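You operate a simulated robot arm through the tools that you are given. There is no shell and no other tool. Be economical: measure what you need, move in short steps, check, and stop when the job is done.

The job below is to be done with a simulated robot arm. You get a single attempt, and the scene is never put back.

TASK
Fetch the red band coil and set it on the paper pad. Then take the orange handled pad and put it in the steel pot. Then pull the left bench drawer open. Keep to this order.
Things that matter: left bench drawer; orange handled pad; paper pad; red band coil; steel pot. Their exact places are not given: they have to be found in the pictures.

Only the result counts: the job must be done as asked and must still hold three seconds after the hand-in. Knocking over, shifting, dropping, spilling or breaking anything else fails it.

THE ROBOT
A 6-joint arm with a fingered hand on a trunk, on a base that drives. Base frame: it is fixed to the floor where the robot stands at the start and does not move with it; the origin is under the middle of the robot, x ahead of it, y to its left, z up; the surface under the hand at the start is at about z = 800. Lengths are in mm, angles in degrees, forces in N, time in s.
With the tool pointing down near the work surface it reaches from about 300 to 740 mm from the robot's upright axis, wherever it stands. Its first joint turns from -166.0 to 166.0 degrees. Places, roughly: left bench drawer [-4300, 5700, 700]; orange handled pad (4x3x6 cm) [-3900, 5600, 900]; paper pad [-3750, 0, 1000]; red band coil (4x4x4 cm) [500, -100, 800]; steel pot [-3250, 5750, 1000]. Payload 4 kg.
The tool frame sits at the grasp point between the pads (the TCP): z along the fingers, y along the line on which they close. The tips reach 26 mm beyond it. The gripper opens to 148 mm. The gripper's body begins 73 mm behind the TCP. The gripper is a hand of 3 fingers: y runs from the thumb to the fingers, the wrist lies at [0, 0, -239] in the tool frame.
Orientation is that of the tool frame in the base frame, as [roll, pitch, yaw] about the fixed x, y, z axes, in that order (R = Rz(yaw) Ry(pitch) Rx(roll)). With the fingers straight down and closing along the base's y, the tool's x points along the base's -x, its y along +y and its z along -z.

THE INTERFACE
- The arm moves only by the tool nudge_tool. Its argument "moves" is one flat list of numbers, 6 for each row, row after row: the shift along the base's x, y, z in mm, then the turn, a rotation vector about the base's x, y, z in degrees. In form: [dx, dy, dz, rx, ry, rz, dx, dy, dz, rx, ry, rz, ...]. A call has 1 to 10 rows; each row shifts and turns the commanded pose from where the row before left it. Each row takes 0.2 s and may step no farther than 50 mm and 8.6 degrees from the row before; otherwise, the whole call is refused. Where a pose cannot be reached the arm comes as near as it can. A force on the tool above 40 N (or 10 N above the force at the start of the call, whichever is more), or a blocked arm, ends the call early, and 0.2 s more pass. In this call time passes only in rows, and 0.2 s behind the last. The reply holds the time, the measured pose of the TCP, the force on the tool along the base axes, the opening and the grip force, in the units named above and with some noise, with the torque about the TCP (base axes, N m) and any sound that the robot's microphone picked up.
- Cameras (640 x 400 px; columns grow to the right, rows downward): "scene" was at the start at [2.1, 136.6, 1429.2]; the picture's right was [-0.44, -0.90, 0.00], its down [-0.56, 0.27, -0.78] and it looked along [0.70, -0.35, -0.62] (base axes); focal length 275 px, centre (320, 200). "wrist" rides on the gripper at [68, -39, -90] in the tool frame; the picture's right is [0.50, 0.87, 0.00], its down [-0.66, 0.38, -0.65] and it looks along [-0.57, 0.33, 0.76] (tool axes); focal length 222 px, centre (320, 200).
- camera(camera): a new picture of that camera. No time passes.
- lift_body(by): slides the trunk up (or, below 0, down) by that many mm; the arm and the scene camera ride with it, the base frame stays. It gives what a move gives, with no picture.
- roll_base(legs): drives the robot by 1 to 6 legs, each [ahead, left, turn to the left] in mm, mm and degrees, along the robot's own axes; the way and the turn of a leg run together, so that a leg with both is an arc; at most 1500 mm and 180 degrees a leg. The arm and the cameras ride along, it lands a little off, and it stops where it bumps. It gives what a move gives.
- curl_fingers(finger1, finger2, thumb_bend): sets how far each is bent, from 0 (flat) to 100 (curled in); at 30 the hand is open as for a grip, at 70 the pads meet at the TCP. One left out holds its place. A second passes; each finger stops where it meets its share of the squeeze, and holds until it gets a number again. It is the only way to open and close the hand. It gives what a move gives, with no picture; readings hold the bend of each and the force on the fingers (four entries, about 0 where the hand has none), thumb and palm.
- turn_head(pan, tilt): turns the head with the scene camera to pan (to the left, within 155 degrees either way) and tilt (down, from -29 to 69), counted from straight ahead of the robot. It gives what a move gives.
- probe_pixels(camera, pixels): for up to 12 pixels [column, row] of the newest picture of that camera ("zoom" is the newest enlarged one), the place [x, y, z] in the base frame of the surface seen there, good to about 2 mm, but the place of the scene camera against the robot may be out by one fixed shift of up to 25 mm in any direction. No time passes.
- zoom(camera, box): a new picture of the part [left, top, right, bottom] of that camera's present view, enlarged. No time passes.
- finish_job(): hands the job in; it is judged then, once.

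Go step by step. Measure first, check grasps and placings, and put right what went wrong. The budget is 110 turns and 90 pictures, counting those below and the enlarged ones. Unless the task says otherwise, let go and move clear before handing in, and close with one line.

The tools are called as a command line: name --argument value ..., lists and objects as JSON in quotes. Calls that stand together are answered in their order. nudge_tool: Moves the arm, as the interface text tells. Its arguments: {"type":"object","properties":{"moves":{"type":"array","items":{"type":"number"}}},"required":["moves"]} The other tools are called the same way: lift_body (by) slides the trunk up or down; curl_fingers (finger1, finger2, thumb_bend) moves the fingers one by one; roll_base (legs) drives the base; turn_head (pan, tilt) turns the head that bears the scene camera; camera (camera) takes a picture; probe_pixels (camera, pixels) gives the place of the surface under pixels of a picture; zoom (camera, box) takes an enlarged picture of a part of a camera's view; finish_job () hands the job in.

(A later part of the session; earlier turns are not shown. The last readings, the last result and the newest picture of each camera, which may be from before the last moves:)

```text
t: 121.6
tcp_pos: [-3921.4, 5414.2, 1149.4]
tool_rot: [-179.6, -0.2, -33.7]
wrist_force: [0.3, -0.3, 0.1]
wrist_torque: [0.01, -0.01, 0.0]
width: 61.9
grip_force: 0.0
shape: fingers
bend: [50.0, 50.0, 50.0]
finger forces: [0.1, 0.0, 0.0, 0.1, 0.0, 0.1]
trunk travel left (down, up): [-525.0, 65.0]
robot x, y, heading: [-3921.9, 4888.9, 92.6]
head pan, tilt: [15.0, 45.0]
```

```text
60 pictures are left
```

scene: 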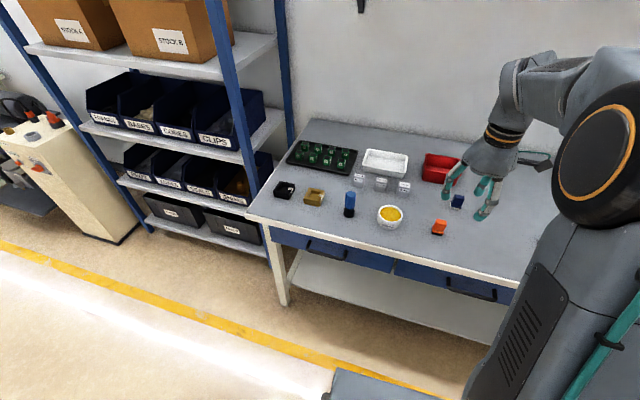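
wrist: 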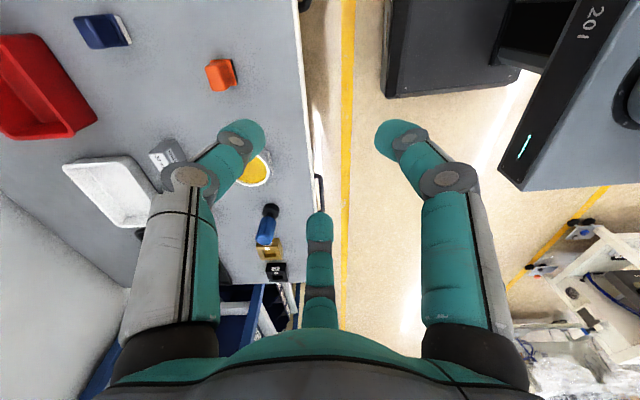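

zoom --camera "scene" --box '[330, 170, 490, 270]'

zoom --camera "wrist" --box '[140, 20, 300, 120]'

probe_pixels --camera "wrist" --pixels '[[208, 67], [228, 60], [212, 90], [236, 85], [218, 78], [233, 68], [100, 30], [255, 165], [270, 175], [165, 150], [267, 230]]'

```text
4.00 times, centred on (410, 220) of scene
```

zoom: 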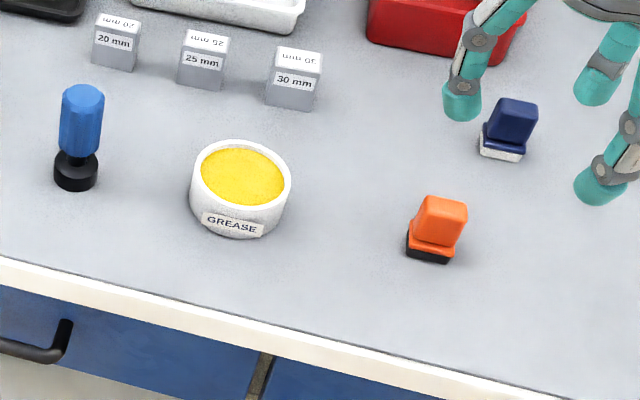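

```text
4.00 times, centred on (220, 70) of wrist
```

zoom: 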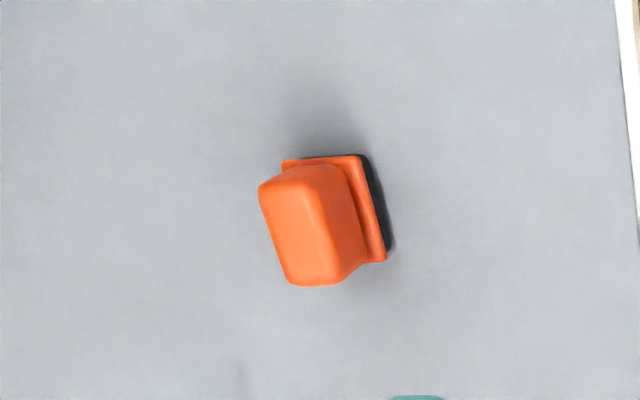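

```text
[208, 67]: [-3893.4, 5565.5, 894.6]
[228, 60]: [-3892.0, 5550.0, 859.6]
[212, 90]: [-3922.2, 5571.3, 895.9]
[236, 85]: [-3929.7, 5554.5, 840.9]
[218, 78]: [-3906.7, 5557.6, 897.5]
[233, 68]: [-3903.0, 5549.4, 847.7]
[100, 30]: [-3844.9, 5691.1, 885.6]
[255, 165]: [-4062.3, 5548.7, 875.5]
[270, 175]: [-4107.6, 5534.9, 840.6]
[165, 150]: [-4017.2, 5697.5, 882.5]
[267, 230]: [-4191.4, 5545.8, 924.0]
```

The orange-handled pad stands near (-3906,5560), top z≈897. I'll probe the handle's corners for the exact place and yaw.

probe_pixels --camera "zoom" --pixels '[[266, 190], [308, 184], [292, 278], [330, 272], [298, 230], [345, 200], [365, 258], [370, 170], [375, 250], [290, 165]]'

```text
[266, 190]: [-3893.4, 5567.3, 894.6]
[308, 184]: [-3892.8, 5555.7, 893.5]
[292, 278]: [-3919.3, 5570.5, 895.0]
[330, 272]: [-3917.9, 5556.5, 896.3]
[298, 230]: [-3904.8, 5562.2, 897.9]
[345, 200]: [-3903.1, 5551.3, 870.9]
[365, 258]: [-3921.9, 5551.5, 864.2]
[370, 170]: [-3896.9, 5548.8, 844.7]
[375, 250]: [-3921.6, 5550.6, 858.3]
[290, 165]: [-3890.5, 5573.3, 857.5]
```

The handle is about 30×20 mm, centre (-3906,5562), top z 897, long along x. I drive 100 mm closer, lower the trunk 150 mm, turn -30° (one finger in front, two behind) and centre over it.

roll_base --legs '[[100, 0, 0]]'

lift_body --by -150

nudge_tool --moves '[4, 11, 0, 0, 0, -7.5, 4, 11, 0, 0, 0, -7.5, 4, 11, 0, 0, 0, -7.5, 4, 11, 0, 0, 0, -7.5]'

camera --camera "wrist"

```text
t: 122.8
tcp_pos: [-3927.5, 5517.1, 1150.4]
tool_rot: [-179.8, -0.1, -33.4]
wrist_force: [0.0, -0.1, -0.1]
wrist_torque: [-0.03, -0.04, 0.04]
width: 61.8
grip_force: 0.1
shape: fingers
bend: [50.0, 50.0, 50.0]
finger forces: [0.1, 0.0, 0.0, 0.0, 0.1, 0.1]
trunk travel left (down, up): [-525.0, 65.0]
robot x, y, heading: [-3925.2, 4987.4, 93.0]
head pan, tilt: [15.0, 45.0]
```

```text
t: 124.5
tcp_pos: [-3925.6, 5516.8, 1000.4]
tool_rot: [-179.6, -0.3, -33.4]
wrist_force: [-0.1, 0.1, 0.1]
wrist_torque: [0.01, -0.02, -0.01]
width: 61.7
grip_force: 0.0
shape: fingers
bend: [50.0, 50.0, 50.0]
finger forces: [0.1, 0.0, 0.1, 0.0, 0.1, 0.0]
trunk travel left (down, up): [-375.0, 215.0]
robot x, y, heading: [-3927.2, 4987.2, 92.8]
head pan, tilt: [15.0, 45.0]
```

```text
t: 125.5
tcp_pos: [-3911.6, 5559.4, 999.2]
tool_rot: [-179.7, -0.2, -63.5]
wrist_force: [-0.1, -0.2, 1.0]
wrist_torque: [0.01, -0.04, 0.03]
width: 62.0
grip_force: 0.0
shape: fingers
bend: [50.0, 50.0, 50.0]
finger forces: [0.0, 0.0, 0.0, 0.1, 0.1, 0.0]
trunk travel left (down, up): [-375.0, 215.0]
robot x, y, heading: [-3927.4, 4989.9, 92.7]
head pan, tilt: [15.0, 45.0]
```

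```text
57 pictures are left
```

wrist: 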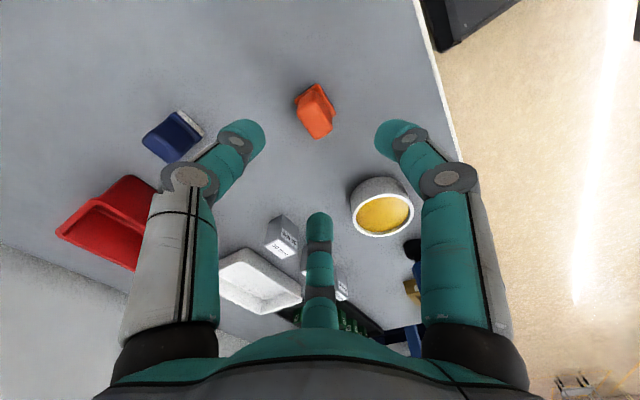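

The pad is at (316,110), between the left and right fingers. Re-probing the handle at this yaw.

zoom --camera "wrist" --box '[276, 70, 356, 150]'

probe_pixels --camera "wrist" --pixels '[[301, 107], [312, 97], [317, 136], [330, 124], [316, 117], [309, 116], [322, 110]]'

```text
5.00 times, centred on (316, 110) of wrist
```

zoom: 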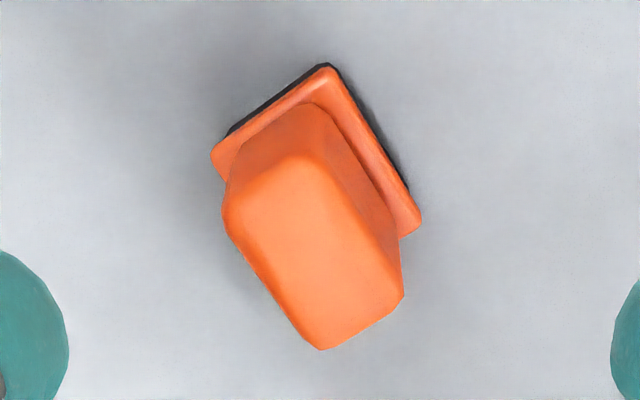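

```text
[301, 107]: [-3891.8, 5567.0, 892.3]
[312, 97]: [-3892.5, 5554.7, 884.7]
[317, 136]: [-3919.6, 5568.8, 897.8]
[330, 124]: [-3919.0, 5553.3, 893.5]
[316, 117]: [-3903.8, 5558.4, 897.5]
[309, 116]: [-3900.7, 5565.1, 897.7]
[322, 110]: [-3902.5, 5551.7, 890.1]
```

The handle centre is (-3905.5,5561), square to x. I shift +6/+2, turn +3° and go down to z≈894.

nudge_tool --moves '[6, 2, -20, 0, 0, 3, 0, 0, -30, 0, 0, 0, 0, 0, -25, 0, 0, 0, 0, 0, -15, 0, 0, 0, 0, 0, -15, 0, 0, 0]'

camera --camera "wrist"

```text
t: 126.7
tcp_pos: [-3904.7, 5561.3, 893.2]
tool_rot: [-179.8, -0.2, -60.4]
wrist_force: [0.7, 0.1, 0.1]
wrist_torque: [-0.01, -0.02, 0.0]
width: 62.0
grip_force: 0.1
shape: fingers
bend: [50.0, 50.0, 50.0]
finger forces: [0.0, 0.0, 0.1, 0.0, 0.1, 0.0]
trunk travel left (down, up): [-375.0, 215.0]
robot x, y, heading: [-3932.5, 4988.8, 92.7]
head pan, tilt: [15.0, 45.0]
```

```text
55 pictures are left
```

wrist: 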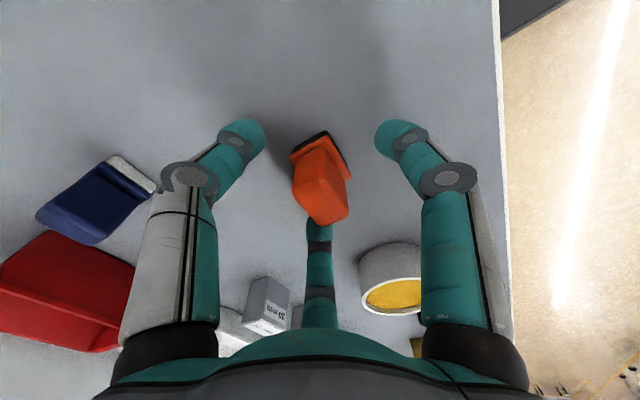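

Well centred and free. Closing the fingers.

curl_fingers --finger1 59 --finger2 57 --thumb_bend 57

curl_fingers --finger1 80 --finger2 80 --thumb_bend 80

camera --camera "wrist"

```text
t: 127.7
tcp_pos: [-3904.4, 5561.6, 894.6]
tool_rot: [-179.7, -0.2, -60.4]
wrist_force: [-0.1, 0.9, 0.1]
wrist_torque: [0.03, 0.04, 0.04]
width: 38.4
grip_force: 0.0
shape: fingers
bend: [59.0, 56.0, 56.0]
finger forces: [0.0, 0.0, 0.1, 0.0, 0.1, 0.0]
trunk travel left (down, up): [-375.0, 215.0]
robot x, y, heading: [-3926.5, 4986.0, 92.9]
head pan, tilt: [15.0, 45.0]
```

```text
t: 128.7
tcp_pos: [-3903.8, 5560.9, 894.8]
tool_rot: [-179.7, -0.1, -60.3]
wrist_force: [0.8, 0.5, 4.2]
wrist_torque: [-0.02, 0.07, 0.01]
width: 9.0
grip_force: 16.5
shape: fingers
bend: [63.0, 63.0, 73.0]
finger forces: [10.4, 9.3, 0.0, 0.0, 12.6, 0.0]
trunk travel left (down, up): [-375.0, 215.0]
robot x, y, heading: [-3928.2, 4986.2, 92.8]
head pan, tilt: [15.0, 45.0]
```

```text
54 pictures are left
```

wrist: 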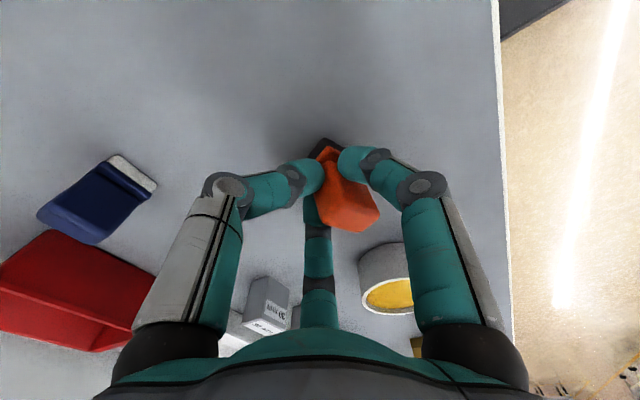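

It turned a little but all three fingers press (9–13 N). I lift just 12 mm to test the hold.

nudge_tool --moves '[0, 0, 4, 0, 0, 0, 0, 0, 8, 0, 0, 0]'

camera --camera "wrist"

zoom --camera "scene" --box '[380, 130, 540, 250]'

```text
t: 129.3
tcp_pos: [-3903.9, 5560.2, 904.8]
tool_rot: [-179.7, -0.2, -60.4]
wrist_force: [-0.3, 0.6, -1.0]
wrist_torque: [0.0, 0.02, -0.01]
width: 7.6
grip_force: 14.2
shape: fingers
bend: [62.0, 63.0, 75.0]
finger forces: [10.0, 7.6, 0.0, 0.0, 9.8, 0.1]
trunk travel left (down, up): [-375.0, 215.0]
robot x, y, heading: [-3928.5, 4988.4, 92.7]
head pan, tilt: [15.0, 45.0]
```

```text
53 pictures are left
```

wrist: 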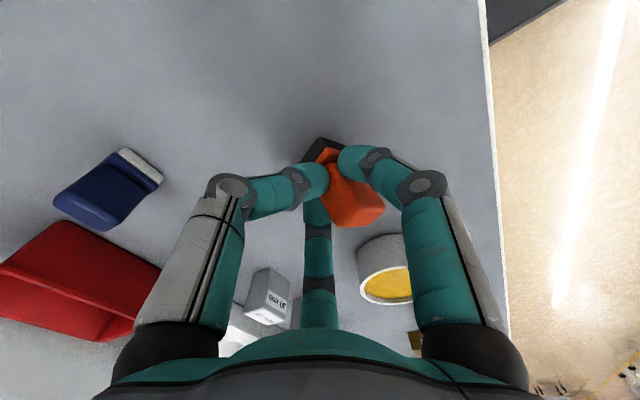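

```text
3.33 times, centred on (460, 190) of scene
```

zoom: 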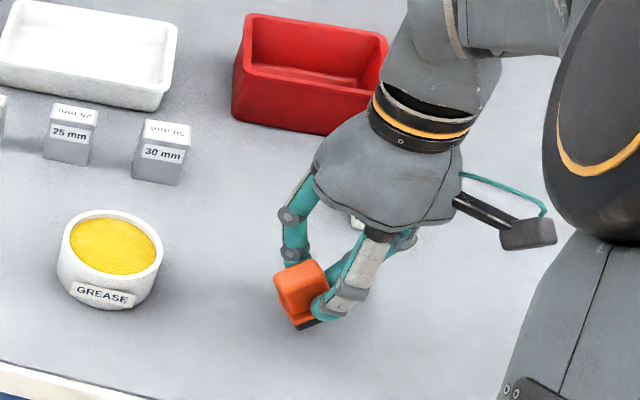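

The hold is lopsided: the thumb pushed the pad off-centre (bend 75) and forces are falling. I set it back down, release and regrasp with the thumb held at a stop.

nudge_tool --moves '[0, 0, -6, 0, 0, 0, 0, 0, -4, 0, 0, 0]'

```text
t: 129.9
tcp_pos: [-3904.4, 5562.4, 897.0]
tool_rot: [-179.7, -0.1, -60.5]
wrist_force: [1.5, 0.7, 5.8]
wrist_torque: [-0.03, 0.0, -0.04]
width: 7.6
grip_force: 15.8
shape: fingers
bend: [62.0, 63.0, 75.0]
finger forces: [10.4, 8.2, 0.0, 0.0, 12.8, 0.1]
trunk travel left (down, up): [-375.0, 215.0]
robot x, y, heading: [-3923.4, 4986.1, 92.8]
head pan, tilt: [15.0, 45.0]
```

It touches down (5.8 N). Releasing gently.

curl_fingers --finger1 61 --finger2 62 --thumb_bend 70

curl_fingers --finger1 50 --finger2 50 --thumb_bend 50

camera --camera "wrist"

```text
t: 130.9
tcp_pos: [-3903.1, 5561.6, 897.4]
tool_rot: [-179.8, -0.2, -60.4]
wrist_force: [-0.3, -0.8, -0.2]
wrist_torque: [-0.03, -0.02, -0.03]
width: 13.8
grip_force: 0.2
shape: fingers
bend: [61.0, 62.0, 70.0]
finger forces: [0.0, 0.0, 0.1, 0.1, 0.1, 0.0]
trunk travel left (down, up): [-375.0, 215.0]
robot x, y, heading: [-3927.7, 4984.8, 92.7]
head pan, tilt: [15.0, 45.0]
```

```text
t: 131.9
tcp_pos: [-3904.3, 5561.3, 897.6]
tool_rot: [-179.8, -0.3, -60.4]
wrist_force: [0.2, 1.7, 0.3]
wrist_torque: [0.0, -0.02, 0.02]
width: 61.7
grip_force: 0.1
shape: fingers
bend: [50.0, 50.0, 50.0]
finger forces: [0.1, 0.1, 0.0, 0.0, 0.0, 0.1]
trunk travel left (down, up): [-375.0, 215.0]
robot x, y, heading: [-3925.3, 4987.9, 92.9]
head pan, tilt: [15.0, 45.0]
```

```text
51 pictures are left
```

wrist: 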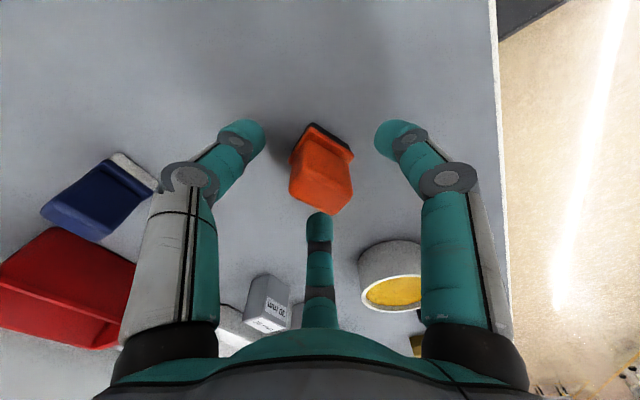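

It stands upright again. Probing the handle's new pose.

zoom --camera "wrist" --box '[270, 110, 380, 220]'

probe_pixels --camera "wrist" --pixels '[[292, 182], [317, 179], [345, 178], [325, 207], [310, 202], [349, 192], [320, 192], [302, 150], [312, 128], [345, 152]]'

```text
3.64 times, centred on (325, 165) of wrist
```

zoom: 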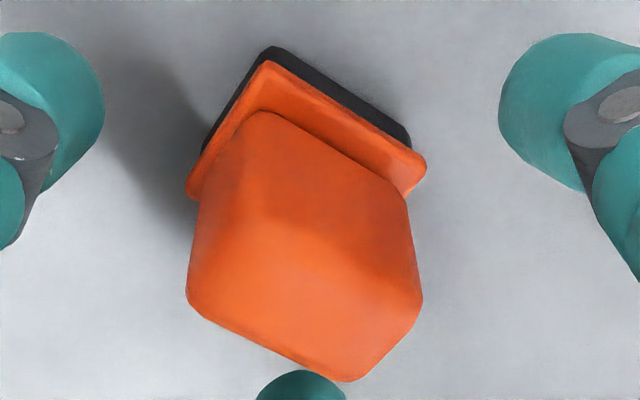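

```text
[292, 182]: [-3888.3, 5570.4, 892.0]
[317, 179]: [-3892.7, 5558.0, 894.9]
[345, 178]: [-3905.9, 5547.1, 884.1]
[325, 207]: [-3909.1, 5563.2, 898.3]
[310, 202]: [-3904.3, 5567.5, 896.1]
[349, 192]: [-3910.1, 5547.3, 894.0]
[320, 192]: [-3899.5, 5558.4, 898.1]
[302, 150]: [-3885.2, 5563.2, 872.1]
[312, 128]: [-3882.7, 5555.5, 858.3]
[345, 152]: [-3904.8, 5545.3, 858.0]
```

probe_pixels --camera "wrist" --pixels '[[310, 128], [353, 155], [290, 162], [297, 145], [332, 212], [350, 195], [290, 190], [303, 178], [330, 178], [312, 143], [346, 165]]'

```text
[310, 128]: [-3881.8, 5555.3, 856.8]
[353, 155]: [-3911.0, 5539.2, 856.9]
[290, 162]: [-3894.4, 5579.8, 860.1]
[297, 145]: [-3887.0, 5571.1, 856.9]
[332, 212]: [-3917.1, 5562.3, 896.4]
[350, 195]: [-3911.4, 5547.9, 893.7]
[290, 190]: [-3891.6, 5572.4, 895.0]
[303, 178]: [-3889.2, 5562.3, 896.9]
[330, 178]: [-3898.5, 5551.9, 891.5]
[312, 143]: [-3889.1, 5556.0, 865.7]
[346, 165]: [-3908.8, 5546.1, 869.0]
```

The handle's long axis now lies at about +24°, centre (-3902,5561). I turn the hand +24° to match and lower to 894.

nudge_tool --moves '[1, 0, 0, 0, 0, 8, 1, 0, 0, 0, 0, 8, 0, 0, -2, 0, 0, 8]'

curl_fingers --finger1 61 --finger2 57 --thumb_bend 57

camera --camera "wrist"

```text
t: 132.7
tcp_pos: [-3902.9, 5563.1, 895.1]
tool_rot: [-179.8, -0.2, -36.3]
wrist_force: [-0.7, -0.3, 0.7]
wrist_torque: [-0.03, 0.05, 0.0]
width: 61.6
grip_force: 0.1
shape: fingers
bend: [50.0, 50.0, 50.0]
finger forces: [0.0, 0.0, 0.1, 0.0, 0.1, 0.1]
trunk travel left (down, up): [-375.0, 215.0]
robot x, y, heading: [-3927.8, 4984.8, 93.1]
head pan, tilt: [15.0, 45.0]
```

```text
t: 133.7
tcp_pos: [-3903.3, 5562.4, 896.0]
tool_rot: [-179.8, -0.3, -36.5]
wrist_force: [0.5, -0.7, 0.7]
wrist_torque: [0.02, 0.01, -0.02]
width: 35.1
grip_force: 0.0
shape: fingers
bend: [61.0, 56.0, 56.0]
finger forces: [0.0, 0.1, 0.0, 0.1, 0.0, 0.1]
trunk travel left (down, up): [-375.0, 215.0]
robot x, y, heading: [-3923.0, 4985.4, 92.5]
head pan, tilt: [15.0, 45.0]
```

```text
49 pictures are left
```

wrist: 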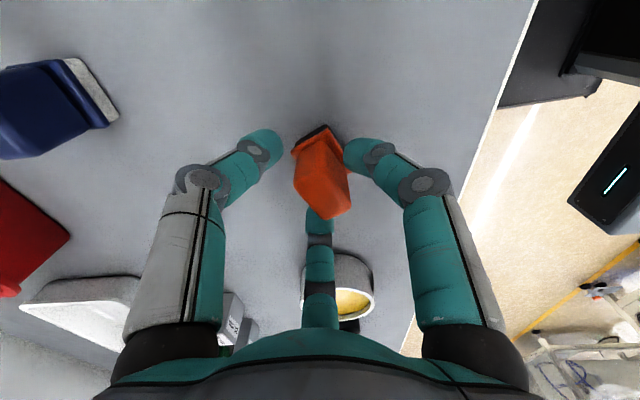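

Finger 1 is right at the face; the thumb still has a gap. I step the thumb in alone, watching forces.

curl_fingers --finger1 62 --finger2 60 --thumb_bend 62

camera --camera "wrist"

```text
t: 134.7
tcp_pos: [-3903.5, 5562.4, 895.9]
tool_rot: [-179.8, -0.2, -36.5]
wrist_force: [-0.2, 0.0, 0.7]
wrist_torque: [-0.01, 0.0, 0.01]
width: 23.8
grip_force: 0.1
shape: fingers
bend: [62.0, 60.0, 62.0]
finger forces: [0.0, 0.0, 0.1, 0.0, 0.1, 0.0]
trunk travel left (down, up): [-375.0, 215.0]
robot x, y, heading: [-3924.1, 4987.9, 92.7]
head pan, tilt: [15.0, 45.0]
```

```text
48 pictures are left
```

wrist: 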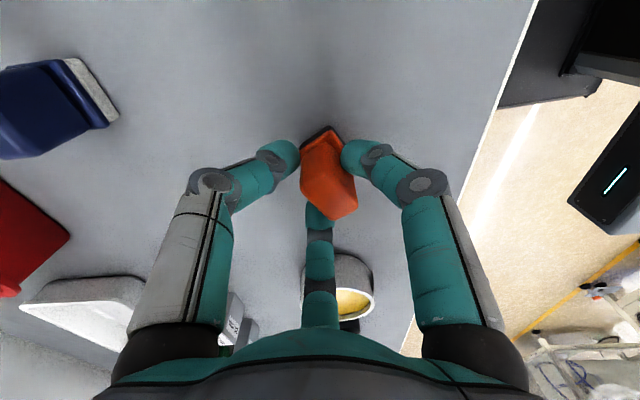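

All three are about to touch. Squeezing with the thumb capped so it cannot push through.

curl_fingers --finger1 72 --finger2 72 --thumb_bend 64

camera --camera "wrist"

```text
t: 135.7
tcp_pos: [-3903.1, 5562.0, 896.6]
tool_rot: [-179.8, -0.2, -36.4]
wrist_force: [-0.2, 0.2, 0.4]
wrist_torque: [0.0, -0.01, 0.02]
width: 15.3
grip_force: 8.4
shape: fingers
bend: [65.0, 64.0, 63.0]
finger forces: [7.1, 7.1, 0.0, 0.0, 2.5, 0.1]
trunk travel left (down, up): [-375.0, 215.0]
robot x, y, heading: [-3924.9, 4988.0, 93.0]
head pan, tilt: [15.0, 45.0]
```

```text
47 pictures are left
```

wrist: 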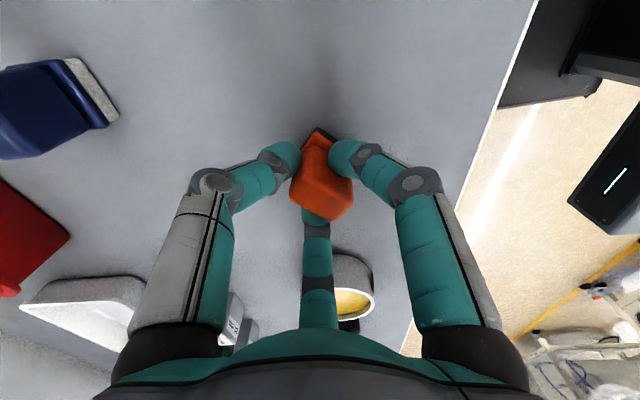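

The handle has settled with the thumb and finger 1 on its long faces and finger 2 at its end, which is balanced. Adding thumb squeeze in a small step.

curl_fingers --finger1 75 --finger2 75 --thumb_bend 67

camera --camera "wrist"

```text
t: 136.7
tcp_pos: [-3903.1, 5563.3, 897.6]
tool_rot: [-179.8, -0.2, -36.4]
wrist_force: [0.5, -0.1, -0.4]
wrist_torque: [0.04, 0.0, -0.01]
width: 13.9
grip_force: 11.8
shape: fingers
bend: [64.0, 64.0, 64.0]
finger forces: [9.7, 8.7, 0.1, 0.0, 5.5, 0.1]
trunk travel left (down, up): [-375.0, 215.0]
robot x, y, heading: [-3928.2, 4987.0, 92.7]
head pan, tilt: [15.0, 45.0]
```

```text
46 pictures are left
```

wrist: 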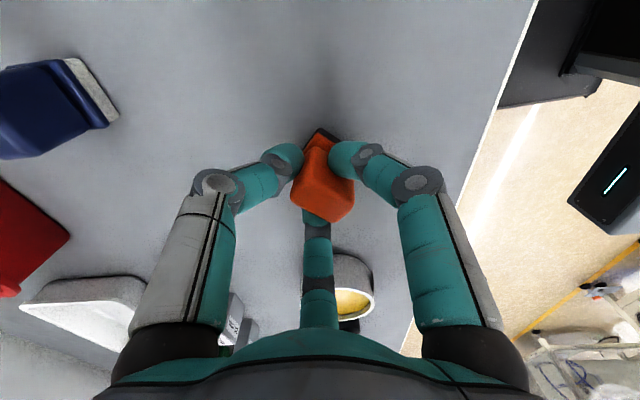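

The bends are even (64/64/64). One more thumb step, then a test lift.

curl_fingers --finger1 80 --finger2 80 --thumb_bend 70

nudge_tool --moves '[0, 0, 4, 0, 0, 0, 0, 0, 6, 0, 0, 0]'

camera --camera "wrist"

zoom --camera "scene" --box '[400, 150, 520, 250]'

```text
t: 137.7
tcp_pos: [-3903.7, 5561.1, 895.2]
tool_rot: [-179.8, -0.3, -36.5]
wrist_force: [0.5, -0.3, 0.3]
wrist_torque: [0.01, -0.01, -0.02]
width: 13.3
grip_force: 13.1
shape: fingers
bend: [64.0, 64.0, 66.0]
finger forces: [9.5, 8.6, 0.0, 0.0, 7.4, 0.0]
trunk travel left (down, up): [-375.0, 215.0]
robot x, y, heading: [-3929.9, 4986.9, 92.8]
head pan, tilt: [15.0, 45.0]
```

```text
t: 138.3
tcp_pos: [-3902.6, 5562.2, 904.9]
tool_rot: [-179.7, -0.3, -36.5]
wrist_force: [0.5, -0.3, -0.2]
wrist_torque: [-0.02, -0.01, -0.01]
width: 13.3
grip_force: 12.9
shape: fingers
bend: [64.0, 64.0, 66.0]
finger forces: [9.5, 8.7, 0.0, 0.0, 7.3, 0.0]
trunk travel left (down, up): [-375.0, 215.0]
robot x, y, heading: [-3927.6, 4984.8, 92.7]
head pan, tilt: [15.0, 45.0]
```

```text
45 pictures are left
```

wrist: 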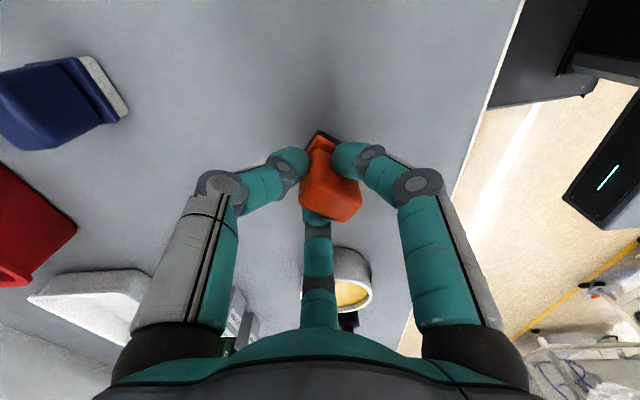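

```text
4.00 times, centred on (460, 200) of scene
```

zoom: 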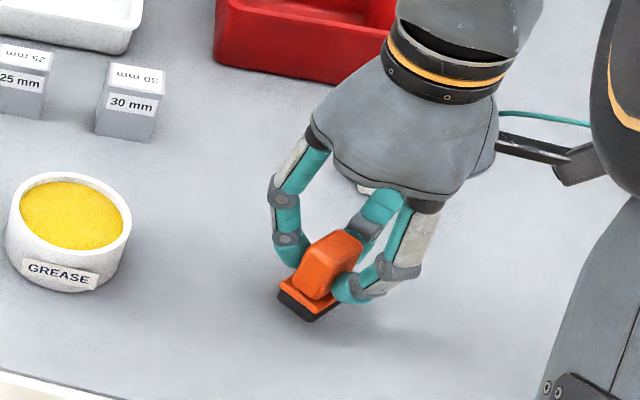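

The hold is steady, and the pad is clear of the bench. I lift it high: 40 mm by arm, then 200 mm by trunk, then look.

nudge_tool --moves '[0, 0, 15, 0, 0, 0, 0, 0, 25, 0, 0, 0]'

lift_body --by 205

turn_head --pan -45 --tilt 40

camera --camera "scene"

camera --camera "wrist"

```text
t: 138.9
tcp_pos: [-3902.2, 5562.4, 944.0]
tool_rot: [-179.8, -0.3, -36.5]
wrist_force: [-0.2, 0.3, -0.3]
wrist_torque: [-0.01, 0.02, 0.03]
width: 13.3
grip_force: 12.2
shape: fingers
bend: [64.0, 64.0, 66.0]
finger forces: [9.4, 8.7, 0.0, 0.0, 7.3, 0.0]
trunk travel left (down, up): [-375.0, 215.0]
robot x, y, heading: [-3927.7, 4985.8, 92.8]
head pan, tilt: [15.0, 45.0]
```

```text
t: 141.1
tcp_pos: [-3902.4, 5563.4, 1149.3]
tool_rot: [-179.6, -0.1, -36.3]
wrist_force: [0.6, 0.7, -0.4]
wrist_torque: [0.0, 0.01, 0.01]
width: 13.0
grip_force: 12.7
shape: fingers
bend: [64.0, 64.0, 66.0]
finger forces: [9.5, 8.7, 0.0, 0.0, 7.3, 0.0]
trunk travel left (down, up): [-580.0, 10.0]
robot x, y, heading: [-3926.9, 4987.0, 92.6]
head pan, tilt: [15.0, 45.0]
```

```text
t: 142.4
tcp_pos: [-3902.0, 5562.9, 1149.7]
tool_rot: [-179.6, -0.2, -36.5]
wrist_force: [-0.6, 0.3, -0.4]
wrist_torque: [0.02, -0.02, -0.03]
width: 13.0
grip_force: 13.2
shape: fingers
bend: [64.0, 64.0, 66.0]
finger forces: [9.4, 8.6, 0.1, 0.0, 7.4, 0.0]
trunk travel left (down, up): [-580.0, 10.0]
robot x, y, heading: [-3926.0, 4987.9, 92.8]
head pan, tilt: [-45.0, 40.0]
```

```text
43 pictures are left
```

scene: 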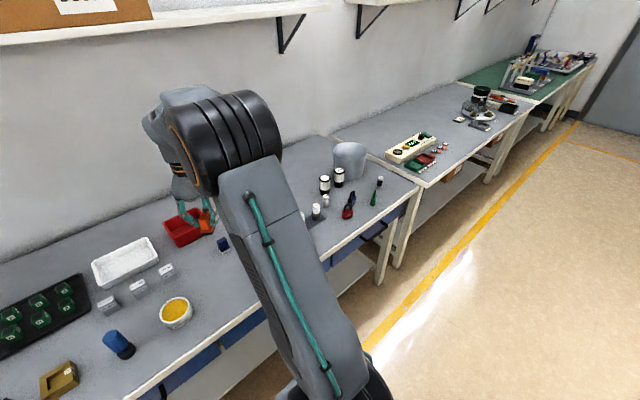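

```text
42 pictures are left
```

wrist: 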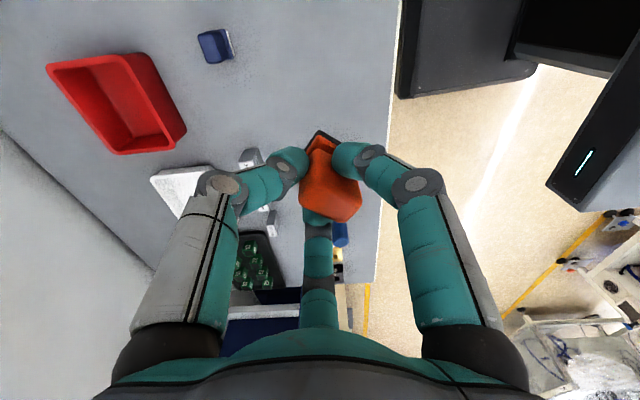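

The pot is at scene (350,160). I'll probe the pot, the wall shelf's front edge and the bench corner before driving right.

probe_pixels --camera "scene" --pixels '[[350, 165], [338, 146], [362, 150], [350, 145], [250, 15], [100, 30], [340, 180], [325, 182], [417, 192], [180, 95]]'

```text
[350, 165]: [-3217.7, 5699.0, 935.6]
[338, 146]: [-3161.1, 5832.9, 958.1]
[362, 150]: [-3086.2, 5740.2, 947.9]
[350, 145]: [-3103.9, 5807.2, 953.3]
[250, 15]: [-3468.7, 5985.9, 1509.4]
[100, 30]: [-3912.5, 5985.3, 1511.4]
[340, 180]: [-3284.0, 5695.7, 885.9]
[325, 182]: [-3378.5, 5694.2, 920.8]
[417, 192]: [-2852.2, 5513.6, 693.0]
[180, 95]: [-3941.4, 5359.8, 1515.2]
```

The pot centre is about (-3160,5755), rim z≈957. I drive right 740 mm and check the view.

roll_base --legs '[[0, 0, -2.8], [0, -740, 0]]'

turn_head --pan 25 --tilt 60

camera --camera "scene"

camera --camera "wrist"

```text
t: 146.9
tcp_pos: [-3122.5, 5564.7, 1150.6]
tool_rot: [-179.8, -0.2, -38.9]
wrist_force: [0.5, -0.2, -0.4]
wrist_torque: [-0.03, -0.01, 0.01]
width: 13.1
grip_force: 13.1
shape: fingers
bend: [64.0, 64.0, 66.0]
finger forces: [9.5, 8.6, 0.0, 0.0, 7.2, 0.0]
trunk travel left (down, up): [-580.0, 10.0]
robot x, y, heading: [-3164.7, 4991.1, 90.6]
head pan, tilt: [-45.0, 40.0]
```

```text
t: 148.3
tcp_pos: [-3122.2, 5565.4, 1148.9]
tool_rot: [-179.8, -0.2, -38.8]
wrist_force: [-0.8, -0.7, -0.9]
wrist_torque: [0.02, -0.01, -0.02]
width: 13.4
grip_force: 12.5
shape: fingers
bend: [64.0, 64.0, 66.0]
finger forces: [9.5, 8.7, 0.0, 0.1, 7.3, 0.0]
trunk travel left (down, up): [-580.0, 10.0]
robot x, y, heading: [-3167.3, 4990.7, 90.2]
head pan, tilt: [25.0, 60.0]
```

```text
41 pictures are left
```

scene: 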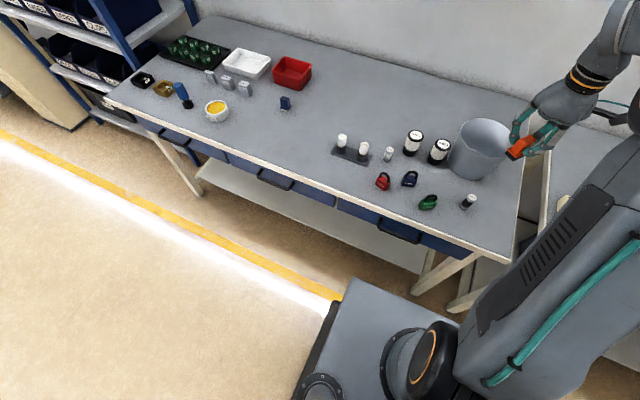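

```text
40 pictures are left
```

wrist: 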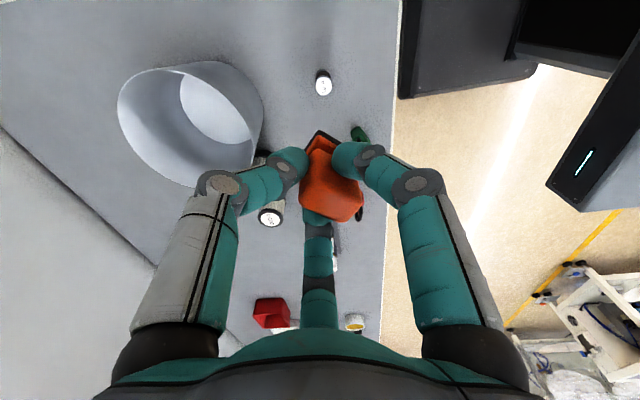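

probe_pixels --camera "wrist" --pixels '[[119, 105], [135, 80], [165, 70], [125, 130], [150, 165], [180, 180], [200, 175], [170, 130], [210, 110], [225, 68], [262, 115]]'

probe_pixels --camera "scene" --pixels '[[350, 285], [440, 315], [320, 390], [481, 122], [508, 130], [462, 128], [480, 140], [510, 158]]'

```text
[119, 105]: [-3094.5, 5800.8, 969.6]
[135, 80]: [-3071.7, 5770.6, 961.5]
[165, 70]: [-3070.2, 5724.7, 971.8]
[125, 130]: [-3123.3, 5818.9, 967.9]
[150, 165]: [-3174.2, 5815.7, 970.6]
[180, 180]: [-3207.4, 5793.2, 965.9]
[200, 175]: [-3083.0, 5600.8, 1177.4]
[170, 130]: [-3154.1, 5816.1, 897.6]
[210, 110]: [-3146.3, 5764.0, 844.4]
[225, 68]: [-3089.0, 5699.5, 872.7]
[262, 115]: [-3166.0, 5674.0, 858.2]
```

```text
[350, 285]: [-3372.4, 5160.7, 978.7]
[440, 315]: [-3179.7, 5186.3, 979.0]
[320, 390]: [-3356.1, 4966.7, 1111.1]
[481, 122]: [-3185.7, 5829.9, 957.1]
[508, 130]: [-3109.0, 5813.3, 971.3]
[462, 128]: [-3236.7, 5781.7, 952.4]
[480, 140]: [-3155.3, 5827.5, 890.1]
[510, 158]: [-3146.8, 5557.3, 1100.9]
```

The pot's rim fits centre (-3142,5740), radius ≈79, z≈968, bottom ≈844. I check the hand's width at rim level by probing the finger roots, so I know how deep I can go.

probe_pixels --camera "wrist" --pixels '[[222, 183], [195, 200], [180, 250], [165, 310], [415, 183], [440, 200], [460, 250], [475, 310], [320, 250], [320, 280], [320, 300]]'

roll_base --legs '[[110, 0, 0]]'

```text
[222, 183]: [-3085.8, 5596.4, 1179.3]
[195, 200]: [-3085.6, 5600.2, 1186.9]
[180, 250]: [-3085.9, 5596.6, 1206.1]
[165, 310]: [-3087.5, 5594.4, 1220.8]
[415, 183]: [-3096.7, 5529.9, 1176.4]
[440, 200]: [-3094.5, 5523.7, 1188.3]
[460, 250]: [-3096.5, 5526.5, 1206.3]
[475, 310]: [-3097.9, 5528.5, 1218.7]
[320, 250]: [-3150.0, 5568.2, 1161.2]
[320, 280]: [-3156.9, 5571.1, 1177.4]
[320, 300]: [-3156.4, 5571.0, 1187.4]
```

```text
t: 149.6
tcp_pos: [-3123.9, 5679.9, 1149.1]
tool_rot: [-179.8, -0.2, -38.9]
wrist_force: [-0.3, 0.7, -0.3]
wrist_torque: [0.01, -0.01, 0.01]
width: 13.1
grip_force: 12.6
shape: fingers
bend: [64.0, 64.0, 66.0]
finger forces: [9.5, 8.7, 0.0, 0.0, 7.2, 0.0]
trunk travel left (down, up): [-580.0, 10.0]
robot x, y, heading: [-3170.0, 5107.5, 90.7]
head pan, tilt: [25.0, 60.0]
```

The hand stays within ~58 mm of its axis up to 73 mm above the TCP, so TCP z≈905 fits. I centre over the pot.

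nudge_tool --moves '[-9, 30, 0, 0, 0, 0, -9, 30, 0, 0, 0, 0]'

camera --camera "wrist"

camera --camera "scene"

```text
t: 150.2
tcp_pos: [-3138.9, 5736.3, 1149.7]
tool_rot: [-179.9, -0.2, -38.8]
wrist_force: [0.4, 0.2, 0.1]
wrist_torque: [0.01, -0.01, 0.0]
width: 13.5
grip_force: 13.0
shape: fingers
bend: [64.0, 64.0, 66.0]
finger forces: [9.4, 8.7, 0.0, 0.0, 7.1, 0.0]
trunk travel left (down, up): [-580.0, 10.0]
robot x, y, heading: [-3172.0, 5104.6, 90.8]
head pan, tilt: [25.0, 60.0]
```

```text
39 pictures are left
```

wrist: 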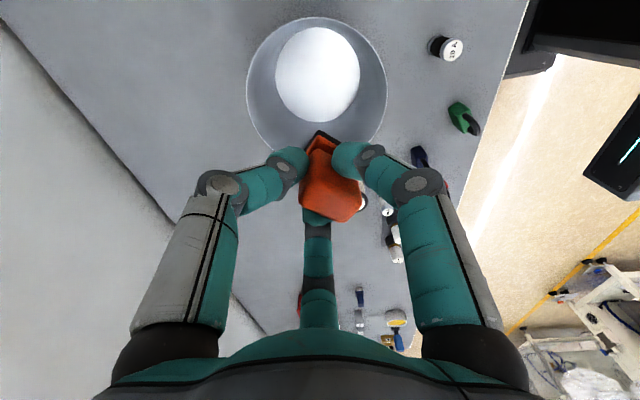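

```text
38 pictures are left
```

scene: 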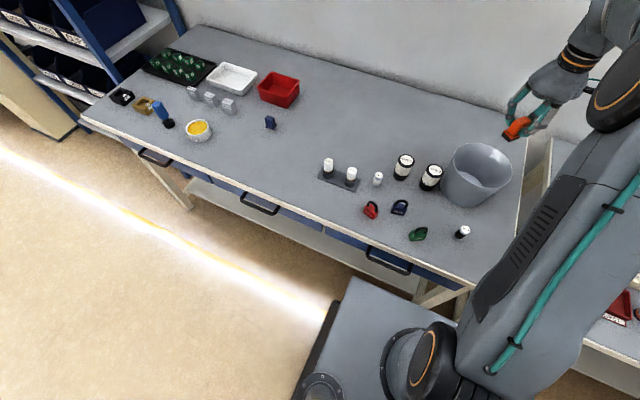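

Rechecking the rim from here before going down.

probe_pixels --camera "wrist" --pixels '[[249, 90], [385, 90], [317, 19], [265, 40], [370, 40], [262, 130], [377, 125], [318, 80]]'

```text
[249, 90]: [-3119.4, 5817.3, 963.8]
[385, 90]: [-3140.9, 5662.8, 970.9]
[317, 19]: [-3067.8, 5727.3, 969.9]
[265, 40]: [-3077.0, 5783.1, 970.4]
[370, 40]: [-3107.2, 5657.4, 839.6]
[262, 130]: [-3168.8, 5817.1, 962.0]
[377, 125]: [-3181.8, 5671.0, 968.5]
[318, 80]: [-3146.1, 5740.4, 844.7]
```

The pot centre is (-3146,5740). I correct by -7/+4 mm and lower 150 mm in two steps with the arm.

nudge_tool --moves '[-7, 4, 0, 0, 0, 0, 0, 0, -35, 0, 0, 0, 0, 0, -35, 0, 0, 0, 0, 0, -35, 0, 0, 0, 0, 0, -35, 0, 0, 0]'

camera --camera "wrist"

zoom --camera "scene" --box '[380, 60, 600, 230]'

```text
t: 151.4
tcp_pos: [-3148.3, 5744.5, 1010.0]
tool_rot: [-179.9, -0.3, -38.7]
wrist_force: [-0.1, 0.1, -0.7]
wrist_torque: [-0.02, -0.01, -0.01]
width: 13.2
grip_force: 12.6
shape: fingers
bend: [64.0, 64.0, 66.0]
finger forces: [9.4, 8.7, 0.1, 0.0, 7.0, 0.0]
trunk travel left (down, up): [-580.0, 10.0]
robot x, y, heading: [-3172.1, 5104.3, 90.5]
head pan, tilt: [25.0, 60.0]
```

```text
37 pictures are left
```

wrist: 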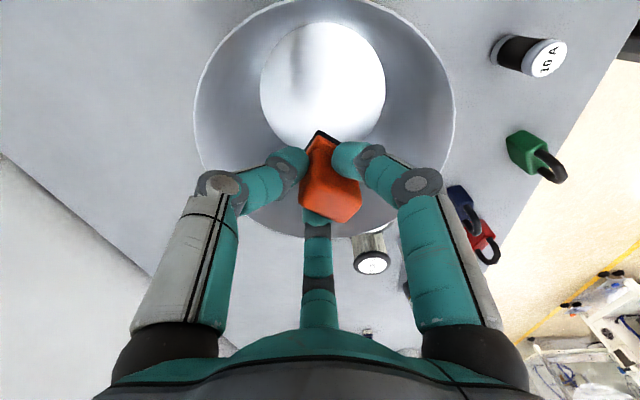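

```text
2.35 times, centred on (490, 145) of scene
```

zoom: 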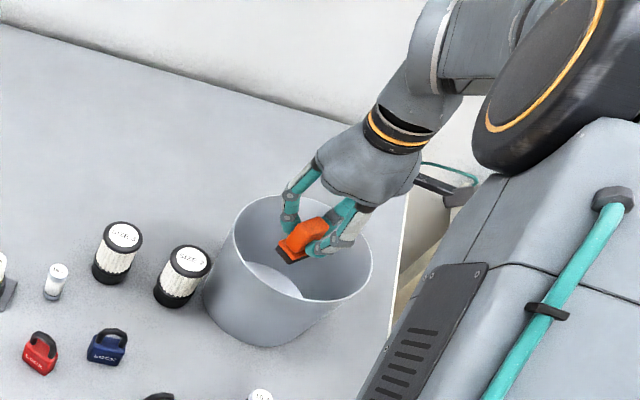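

The hand is centred and enters the pot cleanly. Continuing down to about z 912.

nudge_tool --moves '[1, -3, -25, 0, 0, 0, 0, 0, -25, 0, 0, 0, 0, 0, -20, 0, 0, 0, 0, 0, -15, 0, 0, 0, 0, 0, -10, 0, 0, 0]'

camera --camera "wrist"

```text
t: 152.6
tcp_pos: [-3146.4, 5739.8, 915.7]
tool_rot: [-179.8, -0.1, -38.8]
wrist_force: [-0.2, 0.3, 0.6]
wrist_torque: [0.02, 0.03, -0.03]
width: 13.1
grip_force: 12.4
shape: fingers
bend: [64.0, 64.0, 66.0]
finger forces: [9.4, 8.7, 0.0, 0.1, 6.9, 0.0]
trunk travel left (down, up): [-580.0, 10.0]
robot x, y, heading: [-3168.4, 5102.8, 90.6]
head pan, tilt: [25.0, 60.0]
```

```text
35 pictures are left
```

wrist: 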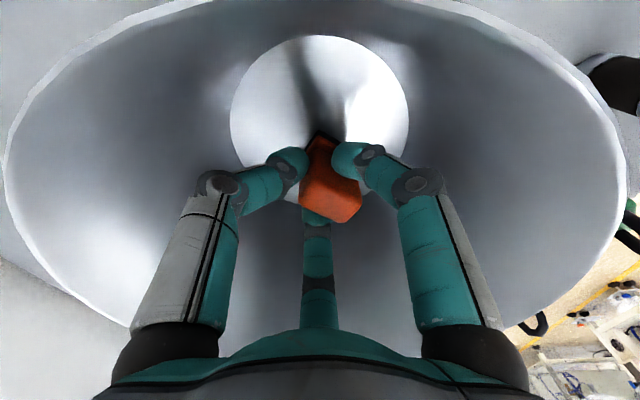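

nudge_tool --moves '[0, 0, -4, 0, 0, 0, 0, 0, -3, 0, 0, 0, 0, 0, -3, 0, 0, 0]'

```text
t: 153.4
tcp_pos: [-3146.8, 5740.6, 904.8]
tool_rot: [-179.8, -0.2, -38.8]
wrist_force: [-0.3, 0.1, 0.2]
wrist_torque: [0.0, 0.03, -0.01]
width: 13.0
grip_force: 12.9
shape: fingers
bend: [64.0, 64.0, 66.0]
finger forces: [9.5, 8.7, 0.0, 0.1, 6.9, 0.0]
trunk travel left (down, up): [-580.0, 10.0]
robot x, y, heading: [-3172.7, 5105.0, 90.7]
head pan, tilt: [25.0, 60.0]
```

No contact yet; 3 mm more keeps the palm 5 mm above the rim.

nudge_tool --moves '[0, 0, -2, 0, 0, 0, 0, 0, -1, 0, 0, 0]'

```text
t: 154.0
tcp_pos: [-3147.6, 5739.6, 902.0]
tool_rot: [-179.7, -0.2, -38.7]
wrist_force: [0.4, -0.2, -0.4]
wrist_torque: [0.01, -0.02, -0.04]
width: 13.1
grip_force: 12.6
shape: fingers
bend: [64.0, 64.0, 66.0]
finger forces: [9.4, 8.7, 0.0, 0.0, 7.0, 0.0]
trunk travel left (down, up): [-580.0, 10.0]
robot x, y, heading: [-3170.9, 5104.4, 90.5]
head pan, tilt: [25.0, 60.0]
```

The pad is within a couple of mm of the bottom. Releasing.

curl_fingers --finger1 61 --finger2 61 --thumb_bend 61

curl_fingers --finger1 55 --finger2 55 --thumb_bend 55

camera --camera "wrist"

```text
t: 155.0
tcp_pos: [-3147.9, 5740.5, 903.3]
tool_rot: [-179.8, -0.2, -38.8]
wrist_force: [0.1, 0.8, -0.2]
wrist_torque: [0.0, 0.0, 0.0]
width: 25.7
grip_force: 0.1
shape: fingers
bend: [61.0, 61.0, 61.0]
finger forces: [0.1, 0.0, 0.0, 0.1, 0.0, 0.0]
trunk travel left (down, up): [-580.0, 10.0]
robot x, y, heading: [-3167.5, 5106.3, 90.5]
head pan, tilt: [25.0, 60.0]
```

```text
t: 156.0
tcp_pos: [-3146.8, 5740.7, 902.3]
tool_rot: [-179.7, -0.3, -38.8]
wrist_force: [-0.4, -0.2, 0.7]
wrist_torque: [-0.01, -0.01, 0.0]
width: 45.1
grip_force: 0.1
shape: fingers
bend: [55.0, 55.0, 55.0]
finger forces: [0.0, 0.0, 0.0, 0.1, 0.0, 0.0]
trunk travel left (down, up): [-580.0, 10.0]
robot x, y, heading: [-3172.1, 5107.1, 90.4]
head pan, tilt: [25.0, 60.0]
```

```text
34 pictures are left
```

wrist: 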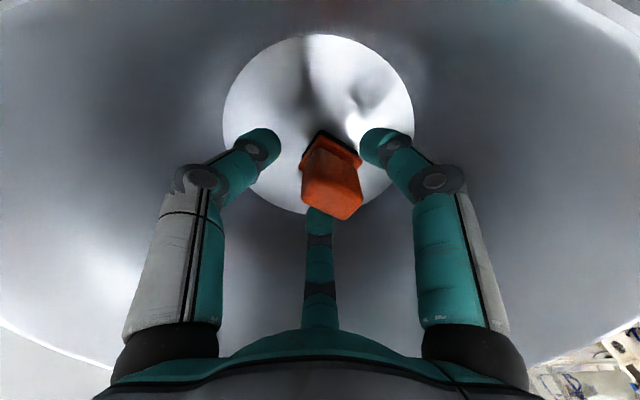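

The pad stands free on the pot's floor. Rising straight out of the pot.

nudge_tool --moves '[0, 0, 15, 0, 0, 0, 0, 0, 25, 0, 0, 0, 0, 0, 35, 0, 0, 0, 0, 0, 40, 0, 0, 0, 0, 0, 45, 0, 0, 0, 0, 0, 45, 0, 0, 0]'

camera --camera "wrist"

roll_base --legs '[[-500, 0, 0]]'

turn_head --pan 45 --tilt 30

camera --camera "scene"

```text
t: 157.4
tcp_pos: [-3147.9, 5738.7, 1106.2]
tool_rot: [-179.7, -0.2, -38.8]
wrist_force: [-0.2, -0.2, -0.3]
wrist_torque: [-0.03, -0.02, 0.01]
width: 45.2
grip_force: 0.0
shape: fingers
bend: [55.0, 55.0, 55.0]
finger forces: [0.0, 0.0, 0.1, 0.0, 0.1, 0.0]
trunk travel left (down, up): [-580.0, 10.0]
robot x, y, heading: [-3170.6, 5106.6, 90.6]
head pan, tilt: [25.0, 60.0]
```

```text
33 pictures are left
```

wrist: 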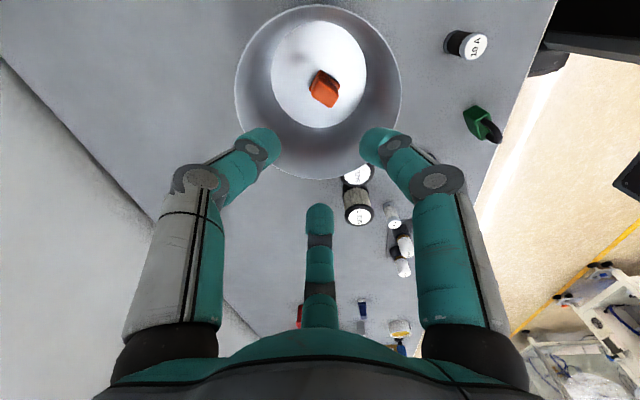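

```text
t: 160.3
tcp_pos: [-3147.4, 5232.0, 1105.0]
tool_rot: [-179.8, -0.1, -37.8]
wrist_force: [-0.1, 0.0, 0.1]
wrist_torque: [0.01, 0.0, 0.05]
width: 45.2
grip_force: 0.0
shape: fingers
bend: [55.0, 55.0, 55.0]
finger forces: [0.0, 0.1, 0.1, 0.0, 0.0, 0.1]
trunk travel left (down, up): [-580.0, 10.0]
robot x, y, heading: [-3158.3, 4601.3, 91.6]
head pan, tilt: [25.0, 60.0]
```

```text
t: 161.3
tcp_pos: [-3149.5, 5232.6, 1105.8]
tool_rot: [-179.9, -0.2, -37.8]
wrist_force: [0.4, -0.3, 0.3]
wrist_torque: [-0.01, 0.02, 0.02]
width: 45.2
grip_force: 0.0
shape: fingers
bend: [55.0, 55.0, 55.0]
finger forces: [0.0, 0.0, 0.0, 0.0, 0.1, 0.0]
trunk travel left (down, up): [-580.0, 10.0]
robot x, y, heading: [-3163.4, 4597.6, 91.3]
head pan, tilt: [45.0, 30.0]
```

```text
32 pictures are left
```

scene: 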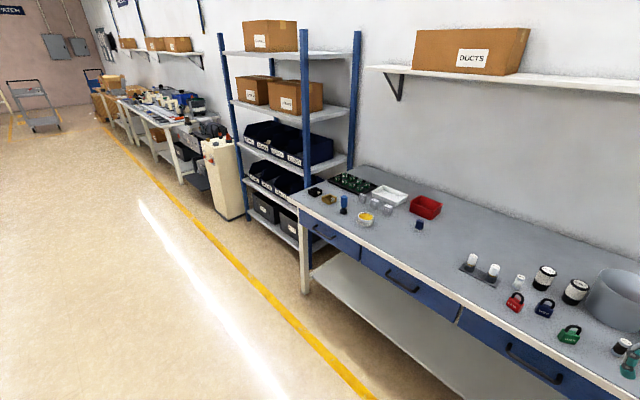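

The pad lies inside the pot. Now the drawer: I drive left to x≈-4290 while staying back, and look at the left drawer handle.

roll_base --legs '[[-50, 0, -1.3], [0, 1130, 0]]'

turn_head --pan 10 --tilt 40

camera --camera "scene"

```text
t: 167.4
tcp_pos: [-4196.8, 5193.9, 1105.2]
tool_rot: [-179.8, -0.2, -40.9]
wrist_force: [0.5, 0.2, 0.1]
wrist_torque: [0.01, -0.01, -0.01]
width: 45.2
grip_force: 0.1
shape: fingers
bend: [55.0, 55.0, 55.0]
finger forces: [0.0, 0.0, 0.0, 0.0, 0.1, 0.0]
trunk travel left (down, up): [-580.0, 10.0]
robot x, y, heading: [-4248.7, 4559.0, 88.3]
head pan, tilt: [45.0, 30.0]
```

```text
t: 168.4
tcp_pos: [-4196.4, 5194.0, 1105.1]
tool_rot: [-179.8, -0.2, -41.0]
wrist_force: [-0.1, 0.1, -0.4]
wrist_torque: [0.05, 0.01, -0.03]
width: 45.5
grip_force: 0.1
shape: fingers
bend: [55.0, 55.0, 55.0]
finger forces: [0.0, 0.0, 0.0, 0.0, 0.0, 0.0]
trunk travel left (down, up): [-580.0, 10.0]
robot x, y, heading: [-4244.4, 4560.0, 88.5]
head pan, tilt: [10.0, 40.0]
```

```text
31 pictures are left
```

scene: 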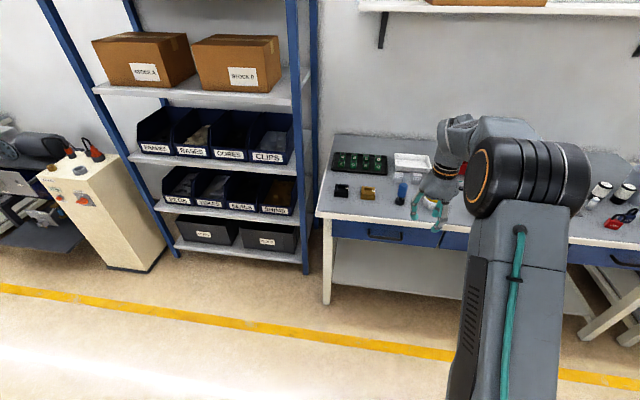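

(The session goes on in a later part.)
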